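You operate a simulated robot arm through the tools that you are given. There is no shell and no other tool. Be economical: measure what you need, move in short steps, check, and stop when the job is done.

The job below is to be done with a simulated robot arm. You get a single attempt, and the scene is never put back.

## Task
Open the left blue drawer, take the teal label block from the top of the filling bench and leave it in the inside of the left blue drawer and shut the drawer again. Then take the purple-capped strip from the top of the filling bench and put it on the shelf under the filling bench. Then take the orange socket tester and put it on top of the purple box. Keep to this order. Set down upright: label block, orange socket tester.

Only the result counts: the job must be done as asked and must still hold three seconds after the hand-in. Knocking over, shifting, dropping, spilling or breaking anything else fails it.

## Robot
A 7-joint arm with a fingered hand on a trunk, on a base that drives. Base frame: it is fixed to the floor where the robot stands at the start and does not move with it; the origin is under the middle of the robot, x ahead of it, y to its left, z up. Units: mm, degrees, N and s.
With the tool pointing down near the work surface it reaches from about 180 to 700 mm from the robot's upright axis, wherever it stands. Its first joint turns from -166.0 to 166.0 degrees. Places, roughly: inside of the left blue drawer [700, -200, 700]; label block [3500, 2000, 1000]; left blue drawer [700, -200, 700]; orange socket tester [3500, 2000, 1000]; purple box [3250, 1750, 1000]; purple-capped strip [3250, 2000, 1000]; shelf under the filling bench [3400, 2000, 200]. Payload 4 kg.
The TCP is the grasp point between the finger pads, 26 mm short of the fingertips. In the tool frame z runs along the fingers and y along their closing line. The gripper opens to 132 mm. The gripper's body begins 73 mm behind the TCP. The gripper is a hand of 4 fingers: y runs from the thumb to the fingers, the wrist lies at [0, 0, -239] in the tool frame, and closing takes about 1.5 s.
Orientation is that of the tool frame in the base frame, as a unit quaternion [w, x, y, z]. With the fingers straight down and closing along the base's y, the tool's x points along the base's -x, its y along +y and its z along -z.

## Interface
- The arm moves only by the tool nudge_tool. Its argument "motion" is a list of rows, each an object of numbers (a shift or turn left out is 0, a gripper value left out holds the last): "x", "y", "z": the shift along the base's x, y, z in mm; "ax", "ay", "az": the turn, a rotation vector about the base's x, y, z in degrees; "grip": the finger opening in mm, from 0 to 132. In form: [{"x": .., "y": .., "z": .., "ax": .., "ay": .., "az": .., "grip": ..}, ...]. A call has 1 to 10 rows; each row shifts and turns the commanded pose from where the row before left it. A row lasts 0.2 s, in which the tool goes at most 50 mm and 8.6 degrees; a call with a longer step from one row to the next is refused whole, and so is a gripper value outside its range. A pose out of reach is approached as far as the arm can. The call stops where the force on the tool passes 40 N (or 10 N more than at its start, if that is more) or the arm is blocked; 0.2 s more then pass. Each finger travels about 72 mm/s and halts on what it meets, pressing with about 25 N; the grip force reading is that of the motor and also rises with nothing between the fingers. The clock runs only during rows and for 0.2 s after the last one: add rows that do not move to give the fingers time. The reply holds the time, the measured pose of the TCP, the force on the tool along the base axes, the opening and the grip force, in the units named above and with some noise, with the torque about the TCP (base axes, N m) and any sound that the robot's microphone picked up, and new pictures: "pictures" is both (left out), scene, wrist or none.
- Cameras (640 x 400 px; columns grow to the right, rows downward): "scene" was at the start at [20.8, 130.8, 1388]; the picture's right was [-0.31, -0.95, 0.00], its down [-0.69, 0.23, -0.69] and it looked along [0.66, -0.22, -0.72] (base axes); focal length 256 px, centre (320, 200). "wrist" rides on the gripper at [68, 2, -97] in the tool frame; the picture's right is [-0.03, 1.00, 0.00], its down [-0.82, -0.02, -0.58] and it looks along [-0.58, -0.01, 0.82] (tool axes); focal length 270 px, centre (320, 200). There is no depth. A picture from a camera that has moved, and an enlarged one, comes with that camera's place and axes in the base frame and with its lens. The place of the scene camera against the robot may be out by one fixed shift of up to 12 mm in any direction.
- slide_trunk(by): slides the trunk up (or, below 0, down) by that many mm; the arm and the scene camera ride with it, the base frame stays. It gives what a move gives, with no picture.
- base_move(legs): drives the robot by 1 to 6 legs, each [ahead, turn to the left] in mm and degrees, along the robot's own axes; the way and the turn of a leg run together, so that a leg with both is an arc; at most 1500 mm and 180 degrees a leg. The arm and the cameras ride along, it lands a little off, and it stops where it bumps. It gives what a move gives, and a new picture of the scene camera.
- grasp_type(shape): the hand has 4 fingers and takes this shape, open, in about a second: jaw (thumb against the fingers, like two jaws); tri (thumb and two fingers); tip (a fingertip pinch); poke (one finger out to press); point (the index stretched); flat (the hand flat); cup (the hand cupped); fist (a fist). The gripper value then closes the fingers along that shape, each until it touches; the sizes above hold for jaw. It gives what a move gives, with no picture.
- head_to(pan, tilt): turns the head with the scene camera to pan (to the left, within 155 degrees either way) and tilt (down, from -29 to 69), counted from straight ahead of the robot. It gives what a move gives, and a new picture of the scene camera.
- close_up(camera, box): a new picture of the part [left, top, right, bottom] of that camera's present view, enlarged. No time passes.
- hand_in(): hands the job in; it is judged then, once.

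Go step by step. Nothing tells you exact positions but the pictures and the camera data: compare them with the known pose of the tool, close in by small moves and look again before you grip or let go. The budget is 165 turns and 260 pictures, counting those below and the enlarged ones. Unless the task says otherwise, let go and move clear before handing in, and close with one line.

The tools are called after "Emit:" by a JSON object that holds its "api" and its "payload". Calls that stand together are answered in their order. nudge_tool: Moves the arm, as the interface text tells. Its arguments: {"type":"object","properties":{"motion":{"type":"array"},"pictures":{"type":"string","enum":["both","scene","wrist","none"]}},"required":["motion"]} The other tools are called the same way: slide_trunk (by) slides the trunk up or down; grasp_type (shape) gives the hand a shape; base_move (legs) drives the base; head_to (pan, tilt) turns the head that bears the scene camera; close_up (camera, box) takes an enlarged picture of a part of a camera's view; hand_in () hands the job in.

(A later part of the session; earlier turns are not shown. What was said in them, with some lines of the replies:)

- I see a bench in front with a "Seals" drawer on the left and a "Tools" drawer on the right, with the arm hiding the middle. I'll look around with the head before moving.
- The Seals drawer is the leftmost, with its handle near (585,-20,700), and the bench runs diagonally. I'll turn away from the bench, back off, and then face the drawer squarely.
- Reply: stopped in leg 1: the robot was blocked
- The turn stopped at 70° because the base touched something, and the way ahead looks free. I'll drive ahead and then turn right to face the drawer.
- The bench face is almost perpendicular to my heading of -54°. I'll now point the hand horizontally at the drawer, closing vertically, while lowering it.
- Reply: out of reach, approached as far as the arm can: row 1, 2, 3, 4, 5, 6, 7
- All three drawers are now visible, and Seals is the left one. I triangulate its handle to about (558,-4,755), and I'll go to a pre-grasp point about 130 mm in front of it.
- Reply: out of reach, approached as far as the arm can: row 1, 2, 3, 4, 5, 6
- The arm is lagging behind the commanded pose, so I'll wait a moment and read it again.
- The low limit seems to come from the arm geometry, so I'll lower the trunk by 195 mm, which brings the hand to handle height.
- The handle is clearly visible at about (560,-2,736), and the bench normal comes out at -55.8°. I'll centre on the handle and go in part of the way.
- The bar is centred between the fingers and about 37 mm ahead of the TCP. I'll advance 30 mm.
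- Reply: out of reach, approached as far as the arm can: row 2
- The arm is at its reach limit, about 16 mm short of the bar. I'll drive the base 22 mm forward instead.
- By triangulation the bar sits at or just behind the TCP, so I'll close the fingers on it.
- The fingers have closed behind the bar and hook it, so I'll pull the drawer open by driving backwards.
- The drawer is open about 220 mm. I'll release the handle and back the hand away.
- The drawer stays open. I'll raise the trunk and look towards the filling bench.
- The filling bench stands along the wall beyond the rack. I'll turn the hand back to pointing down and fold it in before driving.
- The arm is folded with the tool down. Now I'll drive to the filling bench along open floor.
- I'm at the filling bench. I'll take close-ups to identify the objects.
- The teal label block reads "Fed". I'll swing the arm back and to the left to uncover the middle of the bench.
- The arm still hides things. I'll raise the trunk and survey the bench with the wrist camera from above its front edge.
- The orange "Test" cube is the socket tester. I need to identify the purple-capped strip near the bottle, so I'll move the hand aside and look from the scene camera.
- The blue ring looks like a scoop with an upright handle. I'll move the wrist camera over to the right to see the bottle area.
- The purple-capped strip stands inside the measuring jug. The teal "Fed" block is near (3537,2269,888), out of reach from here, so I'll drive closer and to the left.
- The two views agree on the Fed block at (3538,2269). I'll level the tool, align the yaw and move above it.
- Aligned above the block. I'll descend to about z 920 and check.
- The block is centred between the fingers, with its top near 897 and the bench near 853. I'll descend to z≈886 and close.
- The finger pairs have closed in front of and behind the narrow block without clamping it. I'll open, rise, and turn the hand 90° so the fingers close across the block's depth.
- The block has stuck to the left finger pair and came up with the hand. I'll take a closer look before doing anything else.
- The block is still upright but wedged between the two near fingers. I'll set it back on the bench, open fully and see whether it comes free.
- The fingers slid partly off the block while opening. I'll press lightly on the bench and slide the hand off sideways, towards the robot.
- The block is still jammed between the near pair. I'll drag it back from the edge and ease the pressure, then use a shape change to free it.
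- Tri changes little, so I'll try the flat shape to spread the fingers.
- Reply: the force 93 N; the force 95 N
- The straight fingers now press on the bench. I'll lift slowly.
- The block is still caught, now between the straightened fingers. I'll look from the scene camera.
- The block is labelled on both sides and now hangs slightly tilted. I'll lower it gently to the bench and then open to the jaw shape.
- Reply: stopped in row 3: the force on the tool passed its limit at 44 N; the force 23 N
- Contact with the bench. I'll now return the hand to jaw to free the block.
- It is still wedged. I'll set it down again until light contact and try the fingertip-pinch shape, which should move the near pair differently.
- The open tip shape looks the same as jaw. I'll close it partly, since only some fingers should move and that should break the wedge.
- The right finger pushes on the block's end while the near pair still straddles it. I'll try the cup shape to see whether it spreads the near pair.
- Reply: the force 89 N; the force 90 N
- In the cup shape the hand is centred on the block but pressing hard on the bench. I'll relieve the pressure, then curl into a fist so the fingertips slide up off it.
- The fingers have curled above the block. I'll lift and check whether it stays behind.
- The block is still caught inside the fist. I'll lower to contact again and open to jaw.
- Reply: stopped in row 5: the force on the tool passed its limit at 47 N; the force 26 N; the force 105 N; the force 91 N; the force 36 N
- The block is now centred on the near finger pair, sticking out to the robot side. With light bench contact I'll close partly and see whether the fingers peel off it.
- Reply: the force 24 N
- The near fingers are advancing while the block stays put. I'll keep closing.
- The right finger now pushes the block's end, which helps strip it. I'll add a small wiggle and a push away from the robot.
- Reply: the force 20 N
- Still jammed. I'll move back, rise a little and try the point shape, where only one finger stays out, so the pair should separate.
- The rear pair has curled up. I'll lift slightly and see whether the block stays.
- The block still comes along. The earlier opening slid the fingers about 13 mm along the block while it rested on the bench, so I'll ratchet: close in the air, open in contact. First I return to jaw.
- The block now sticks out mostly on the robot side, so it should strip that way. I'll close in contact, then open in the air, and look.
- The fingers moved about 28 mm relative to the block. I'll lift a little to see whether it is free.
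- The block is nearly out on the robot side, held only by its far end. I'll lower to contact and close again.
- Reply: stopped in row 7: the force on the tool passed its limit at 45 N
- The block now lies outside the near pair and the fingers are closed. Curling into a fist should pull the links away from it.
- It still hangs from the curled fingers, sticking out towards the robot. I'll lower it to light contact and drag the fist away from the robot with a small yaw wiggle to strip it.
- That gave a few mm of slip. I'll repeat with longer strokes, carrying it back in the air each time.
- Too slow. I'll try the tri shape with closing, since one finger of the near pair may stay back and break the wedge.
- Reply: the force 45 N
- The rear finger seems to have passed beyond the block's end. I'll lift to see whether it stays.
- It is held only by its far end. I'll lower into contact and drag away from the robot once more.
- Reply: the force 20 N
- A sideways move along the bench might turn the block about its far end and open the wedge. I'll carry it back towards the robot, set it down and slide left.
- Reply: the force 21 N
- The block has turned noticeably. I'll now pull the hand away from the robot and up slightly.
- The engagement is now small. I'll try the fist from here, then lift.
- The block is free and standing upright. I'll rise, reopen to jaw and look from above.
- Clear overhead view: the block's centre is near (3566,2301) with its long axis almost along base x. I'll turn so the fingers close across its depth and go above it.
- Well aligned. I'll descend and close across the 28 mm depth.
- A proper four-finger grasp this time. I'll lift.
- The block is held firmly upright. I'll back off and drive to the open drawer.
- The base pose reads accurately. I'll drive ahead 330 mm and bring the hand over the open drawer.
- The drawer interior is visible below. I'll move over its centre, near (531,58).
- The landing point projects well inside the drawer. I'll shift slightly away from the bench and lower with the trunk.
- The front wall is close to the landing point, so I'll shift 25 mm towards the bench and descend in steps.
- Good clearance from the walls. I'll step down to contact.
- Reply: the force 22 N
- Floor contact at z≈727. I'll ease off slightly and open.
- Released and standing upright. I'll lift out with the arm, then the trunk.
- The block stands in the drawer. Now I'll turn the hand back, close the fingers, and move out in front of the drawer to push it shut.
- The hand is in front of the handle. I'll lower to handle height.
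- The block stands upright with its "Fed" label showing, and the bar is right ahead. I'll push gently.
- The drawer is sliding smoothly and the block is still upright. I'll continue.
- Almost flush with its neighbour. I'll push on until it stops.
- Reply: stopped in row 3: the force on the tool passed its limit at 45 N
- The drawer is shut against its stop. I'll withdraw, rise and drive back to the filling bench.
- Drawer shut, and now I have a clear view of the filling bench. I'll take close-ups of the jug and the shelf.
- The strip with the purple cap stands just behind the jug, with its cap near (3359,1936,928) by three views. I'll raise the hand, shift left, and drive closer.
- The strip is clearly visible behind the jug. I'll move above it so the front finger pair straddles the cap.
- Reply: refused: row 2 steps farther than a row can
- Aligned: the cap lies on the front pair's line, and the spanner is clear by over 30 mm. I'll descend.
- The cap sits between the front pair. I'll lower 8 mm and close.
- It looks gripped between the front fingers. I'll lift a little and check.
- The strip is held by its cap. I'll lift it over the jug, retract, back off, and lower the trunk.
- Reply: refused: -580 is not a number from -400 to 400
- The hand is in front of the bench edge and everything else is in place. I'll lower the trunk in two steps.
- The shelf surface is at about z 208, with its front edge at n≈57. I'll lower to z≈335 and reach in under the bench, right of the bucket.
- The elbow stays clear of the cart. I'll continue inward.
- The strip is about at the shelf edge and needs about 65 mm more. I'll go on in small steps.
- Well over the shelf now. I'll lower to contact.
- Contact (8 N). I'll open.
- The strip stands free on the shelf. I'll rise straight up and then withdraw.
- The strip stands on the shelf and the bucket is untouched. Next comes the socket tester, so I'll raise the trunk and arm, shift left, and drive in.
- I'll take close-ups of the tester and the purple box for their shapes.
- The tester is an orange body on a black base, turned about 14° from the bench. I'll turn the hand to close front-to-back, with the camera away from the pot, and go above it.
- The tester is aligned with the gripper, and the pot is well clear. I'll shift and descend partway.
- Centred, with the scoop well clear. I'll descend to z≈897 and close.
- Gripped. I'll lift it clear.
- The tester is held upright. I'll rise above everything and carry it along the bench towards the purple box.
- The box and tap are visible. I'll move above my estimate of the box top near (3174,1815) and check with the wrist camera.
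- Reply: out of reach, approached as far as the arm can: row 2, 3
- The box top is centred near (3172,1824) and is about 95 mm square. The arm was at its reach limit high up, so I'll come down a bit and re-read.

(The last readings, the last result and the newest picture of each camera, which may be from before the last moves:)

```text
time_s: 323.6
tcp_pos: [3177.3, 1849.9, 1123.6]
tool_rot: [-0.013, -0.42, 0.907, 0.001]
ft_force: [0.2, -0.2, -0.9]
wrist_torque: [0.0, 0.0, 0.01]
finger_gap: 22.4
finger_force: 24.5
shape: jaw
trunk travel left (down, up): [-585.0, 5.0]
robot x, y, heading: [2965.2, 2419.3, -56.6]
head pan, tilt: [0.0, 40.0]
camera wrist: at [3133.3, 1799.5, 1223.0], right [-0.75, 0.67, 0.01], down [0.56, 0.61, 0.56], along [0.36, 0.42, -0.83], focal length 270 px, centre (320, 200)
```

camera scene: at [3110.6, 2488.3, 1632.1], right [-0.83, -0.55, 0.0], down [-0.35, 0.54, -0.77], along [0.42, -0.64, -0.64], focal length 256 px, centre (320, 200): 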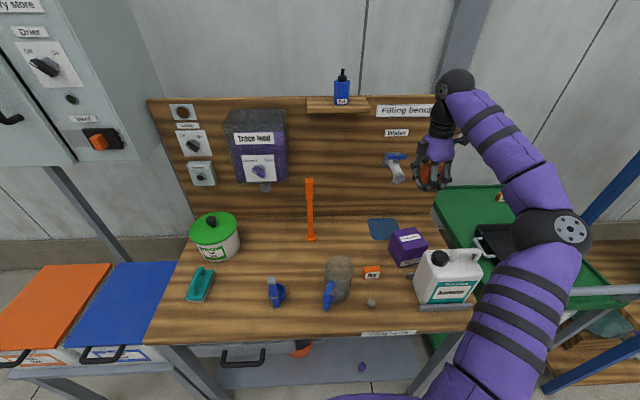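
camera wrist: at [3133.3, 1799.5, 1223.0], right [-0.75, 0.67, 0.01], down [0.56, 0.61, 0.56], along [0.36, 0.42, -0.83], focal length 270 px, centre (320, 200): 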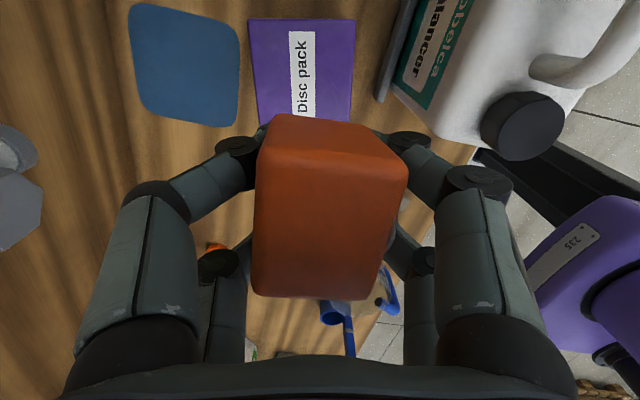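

I need to go about 24 mm further towards the box centre. I'll move and lower to z≈1060.

Emit:
{"api": "nudge_tool", "payload": {"motion": [{"z": -30}, {"y": -12, "z": -15}, {"x": -1, "y": -13, "z": -15}, {}], "pictures": "both"}}

```text
time_s: 324.6
tcp_pos: [3175.7, 1825.8, 1064.2]
tool_rot: [-0.014, -0.42, 0.908, 0.001]
ft_force: [1.4, 0.2, -0.7]
wrist_torque: [0.01, 0.0, 0.02]
finger_gap: 22.3
finger_force: 24.7
shape: jaw
trunk travel left (down, up): [-585.0, 5.0]
robot x, y, heading: [2967.6, 2423.7, -56.7]
head pan, tilt: [0.0, 40.0]
camera scene: at [3110.8, 2488.0, 1632.1], right [-0.83, -0.55, 0.0], down [-0.35, 0.54, -0.77], along [0.42, -0.64, -0.64], focal length 256 px, centre (320, 200)
camera wrist: at [3132.6, 1775.2, 1164.2], right [-0.75, 0.67, 0.01], down [0.56, 0.61, 0.56], along [0.36, 0.42, -0.83], focal length 270 px, centre (320, 200)
```

scene: 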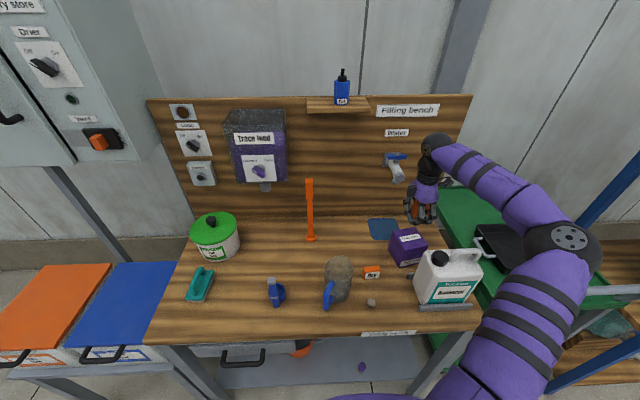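
wrist: 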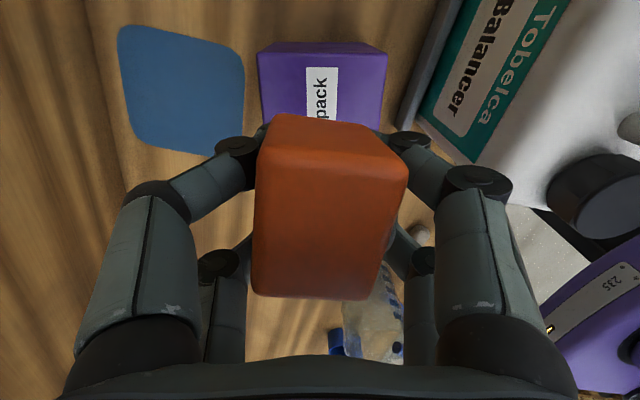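

Lateral alignment is good, with about 5 mm to correct. I'll descend towards contact in small steps.

Emit:
{"api": "nudge_tool", "payload": {"motion": [{"x": 1, "y": 5, "z": -25}, {"z": -20}, {"z": -8}, {"z": -4}, {"z": -4}, {"z": -3}, {"z": -3}, {}], "pictures": "wrist"}}

```text
time_s: 326.4
tcp_pos: [3178.3, 1830.0, 997.3]
tool_rot: [-0.014, -0.42, 0.907, 0.0]
ft_force: [-0.6, 0.1, -1.6]
wrist_torque: [0.0, -0.02, -0.01]
finger_gap: 22.7
finger_force: 24.7
shape: jaw
trunk travel left (down, up): [-585.0, 5.0]
robot x, y, heading: [2965.7, 2423.5, -56.6]
head pan, tilt: [0.0, 40.0]
camera wrist: at [3134.4, 1779.8, 1096.6], right [-0.75, 0.67, 0.01], down [0.56, 0.61, 0.56], along [0.36, 0.42, -0.83], focal length 270 px, centre (320, 200)
```

wrist: 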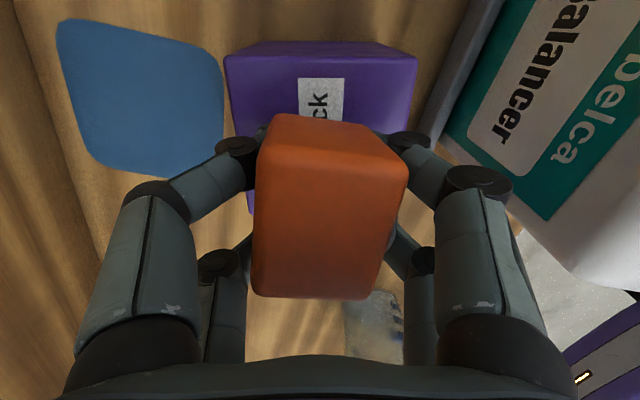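

The box top comes out at z≈945 and the landing point is centred. I'll step down to contact.

Emit:
{"api": "nudge_tool", "payload": {"motion": [{"z": -3}, {"z": -3}, {"z": -3}, {"z": -3}, {}], "pictures": "none"}}

```text
time_s: 327.6
tcp_pos: [3179.3, 1832.6, 988.6]
tool_rot: [-0.013, -0.42, 0.907, -0.002]
ft_force: [6.0, -3.0, 35.9]
wrist_torque: [-0.69, 0.52, 0.1]
finger_gap: 23.5
finger_force: 24.6
shape: jaw
trunk travel left (down, up): [-585.0, 5.0]
robot x, y, heading: [2965.2, 2422.6, -56.2]
head pan, tilt: [0.0, 40.0]
```

Contact. I'll ease off and open gently.

Emit:
{"api": "nudge_tool", "payload": {"motion": [{"z": 2}, {"z": 1}, {}, {"grip": 40}, {"grip": 60}, {"grip": 80}, {}, {}], "pictures": "wrist"}}

```text
time_s: 329.4
tcp_pos: [3177.0, 1831.9, 987.5]
tool_rot: [-0.013, -0.421, 0.907, 0.0]
ft_force: [-0.2, 0.6, 4.2]
wrist_torque: [-0.01, -0.22, 0.01]
finger_gap: 78.0
finger_force: 0.1
shape: jaw
trunk travel left (down, up): [-585.0, 5.0]
robot x, y, heading: [2963.5, 2423.7, -56.5]
head pan, tilt: [0.0, 40.0]
camera wrist: at [3133.3, 1781.0, 1087.2], right [-0.75, 0.67, 0.01], down [0.56, 0.61, 0.56], along [0.36, 0.42, -0.83], focal length 270 px, centre (320, 200)
```

wrist: 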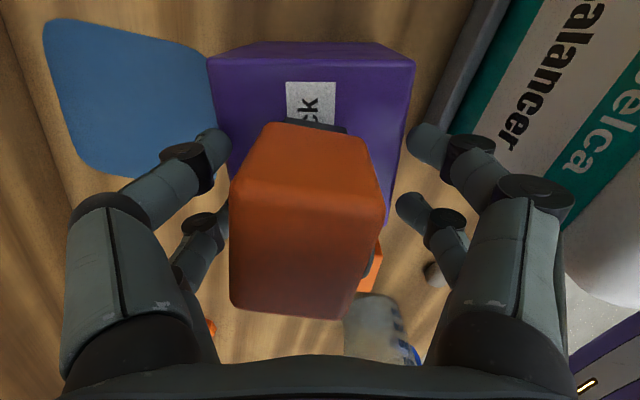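

Released and standing on the box. I'll rise straight up.

Emit:
{"api": "nudge_tool", "payload": {"motion": [{"z": 8, "grip": 100}, {"z": 12}, {"z": 30}, {"z": 30}, {"z": 30}, {}], "pictures": "both"}}

```text
time_s: 330.9
tcp_pos: [3175.2, 1831.7, 1101.0]
tool_rot: [-0.014, -0.42, 0.907, 0.001]
ft_force: [0.1, -0.6, 0.2]
wrist_torque: [0.0, -0.03, 0.02]
finger_gap: 99.8
finger_force: 0.0
shape: jaw
trunk travel left (down, up): [-585.0, 5.0]
robot x, y, heading: [2965.8, 2423.6, -56.6]
head pan, tilt: [0.0, 40.0]
camera scene: at [3110.8, 2488.4, 1632.0], right [-0.83, -0.55, 0.0], down [-0.35, 0.54, -0.77], along [0.42, -0.64, -0.64], focal length 256 px, centre (320, 200)
camera wrist: at [3132.9, 1780.4, 1199.7], right [-0.75, 0.67, 0.01], down [0.56, 0.61, 0.56], along [0.36, 0.42, -0.83], focal length 270 px, centre (320, 200)
```

scene: 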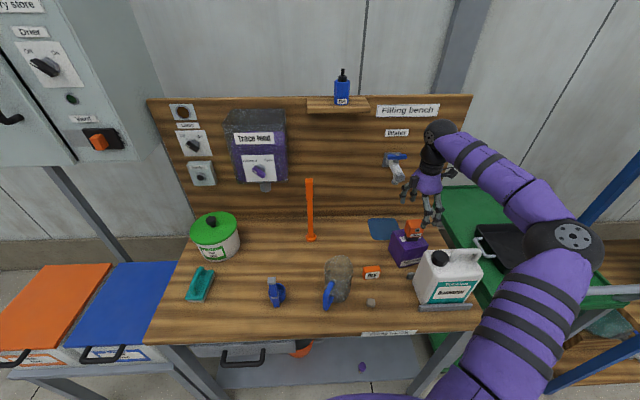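
wrist: 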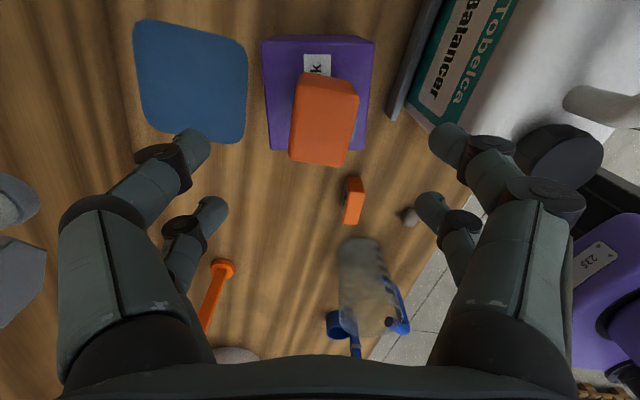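

The tester stands on the box. I'll move the hand clear, high and back, and verify.

Emit:
{"api": "nudge_tool", "payload": {"motion": [{"z": 35}, {"z": 30, "x": 5, "y": 10}, {"x": 10, "y": 35}, {"x": 10, "y": 40}, {"x": 10, "y": 40}, {"x": 10, "y": 40}, {"x": 0, "y": 40}, {"x": -10, "y": 40}, {}], "pictures": "none"}}

Emit:
{"api": "base_move", "payload": {"legs": [[-250, 0]]}}

Emit:
{"api": "close_up", "payload": {"camera": "scene", "box": [330, 170, 450, 260]}}

```text
time_s: 332.9
tcp_pos: [3211.8, 2076.5, 1162.6]
tool_rot: [-0.013, -0.419, 0.908, 0.001]
ft_force: [-0.4, 0.3, -0.7]
wrist_torque: [0.04, 0.02, 0.02]
finger_gap: 99.7
finger_force: 0.0
shape: jaw
trunk travel left (down, up): [-585.0, 5.0]
robot x, y, heading: [2963.9, 2423.7, -56.5]
head pan, tilt: [0.0, 40.0]
```

```text
time_s: 334.6
tcp_pos: [3074.7, 2281.6, 1162.4]
tool_rot: [-0.014, -0.418, 0.909, 0.001]
ft_force: [-0.2, -1.0, 0.8]
wrist_torque: [0.02, -0.01, 0.02]
finger_gap: 99.6
finger_force: 0.1
shape: jaw
trunk travel left (down, up): [-585.0, 5.0]
robot x, y, heading: [2830.2, 2627.7, -56.9]
head pan, tilt: [0.0, 40.0]
camera scene: at [2975.6, 2693.5, 1632.1], right [-0.84, -0.55, 0.0], down [-0.35, 0.54, -0.77], along [0.42, -0.64, -0.64], focal length 256 px, centre (320, 200)
```

scene: 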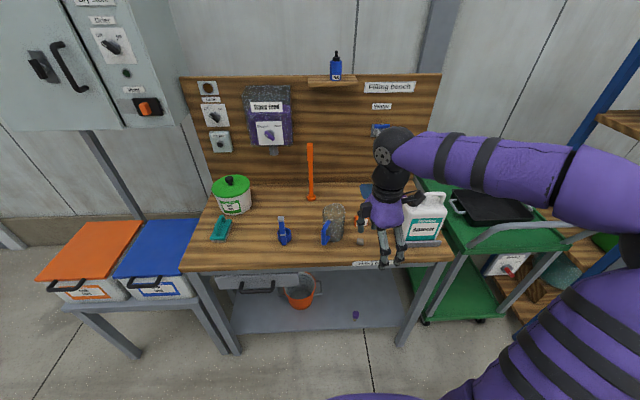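

```text
4.44 times, centred on (390, 215) of scene
camera zoom: at [2975.6, 2693.5, 1632.1], right [-0.84, -0.55, 0.0], down [-0.35, 0.54, -0.77], along [0.42, -0.64, -0.64], focal length 1136 px, centre (9, 133)
```

zoom: 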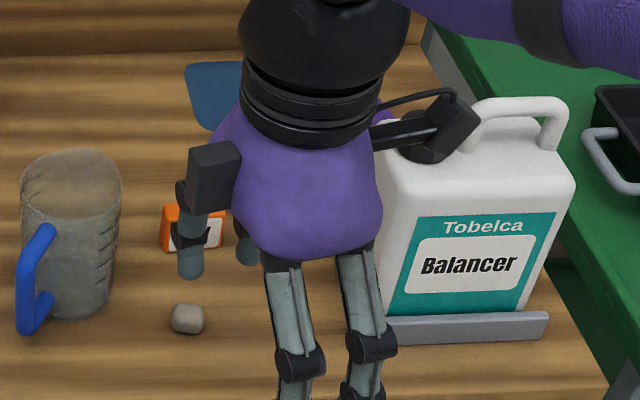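

The hand hides the box, so I'll move it to the left for a final look.

Emit:
{"api": "nudge_tool", "payload": {"motion": [{"x": -10, "y": 30}, {"x": -10, "y": 30}, {"x": 40, "y": 27}, {"x": 40, "y": 27}, {"x": 40, "y": 27}, {"x": 40, "y": 27}, {"x": 40, "y": 27}], "pictures": "scene"}}

Emit:
{"api": "close_up", "payload": {"camera": "scene", "box": [320, 170, 440, 260]}}

Emit:
{"api": "close_up", "payload": {"camera": "scene", "box": [220, 260, 420, 350]}}

```text
time_s: 336.2
tcp_pos: [3259.3, 2477.6, 1162.7]
tool_rot: [-0.014, -0.417, 0.909, 0.0]
ft_force: [0.2, 0.1, 0.1]
wrist_torque: [-0.01, -0.02, -0.02]
finger_gap: 99.6
finger_force: 0.1
shape: jaw
trunk travel left (down, up): [-585.0, 5.0]
robot x, y, heading: [2827.1, 2628.7, -56.9]
head pan, tilt: [0.0, 40.0]
camera scene: at [2976.3, 2693.8, 1632.0], right [-0.84, -0.55, 0.0], down [-0.35, 0.54, -0.77], along [0.42, -0.64, -0.64], focal length 256 px, centre (320, 200)
```

scene: 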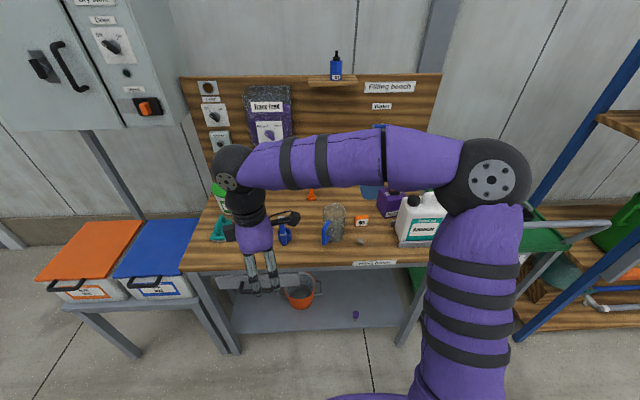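

```text
4.44 times, centred on (380, 215) of scene
camera zoom: at [2976.3, 2693.8, 1632.0], right [-0.84, -0.55, 0.0], down [-0.35, 0.54, -0.77], along [0.42, -0.64, -0.64], focal length 1136 px, centre (53, 133)
```

zoom: 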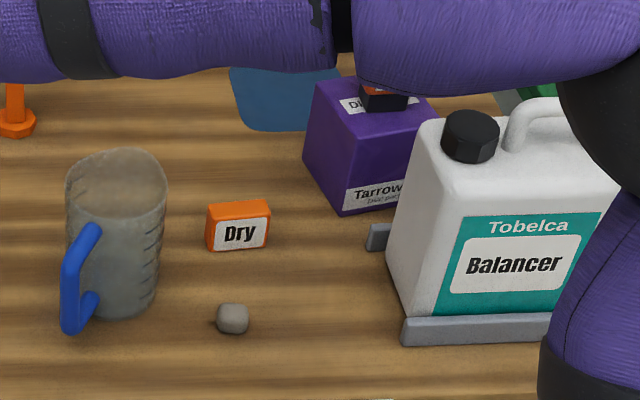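

```text
3.20 times, centred on (320, 305) of scene
camera zoom: at [2976.3, 2693.8, 1632.0], right [-0.84, -0.55, 0.0], down [-0.35, 0.54, -0.77], along [0.42, -0.64, -0.64], focal length 818 px, centre (320, -136)
```

zoom: 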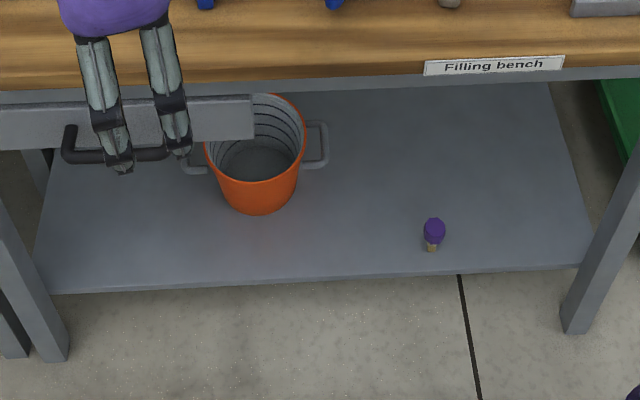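

The tester stands on the box, the strip is on the shelf, the drawer is shut, and the hand is clear. I'll hand in now.

Emit:
{"api": "hand_in", "payload": {}}

```text
The job is handed in.
```

I finished all three steps in order and handed the job in. The teal label block is in the closed left drawer, last seen upright there during the push. The purple-capped strip is on the shelf, and the orange socket tester is upright on the purple box. On the first try the label block jammed between the fingers, so I moved and turned it on the bench before getting a proper grip.
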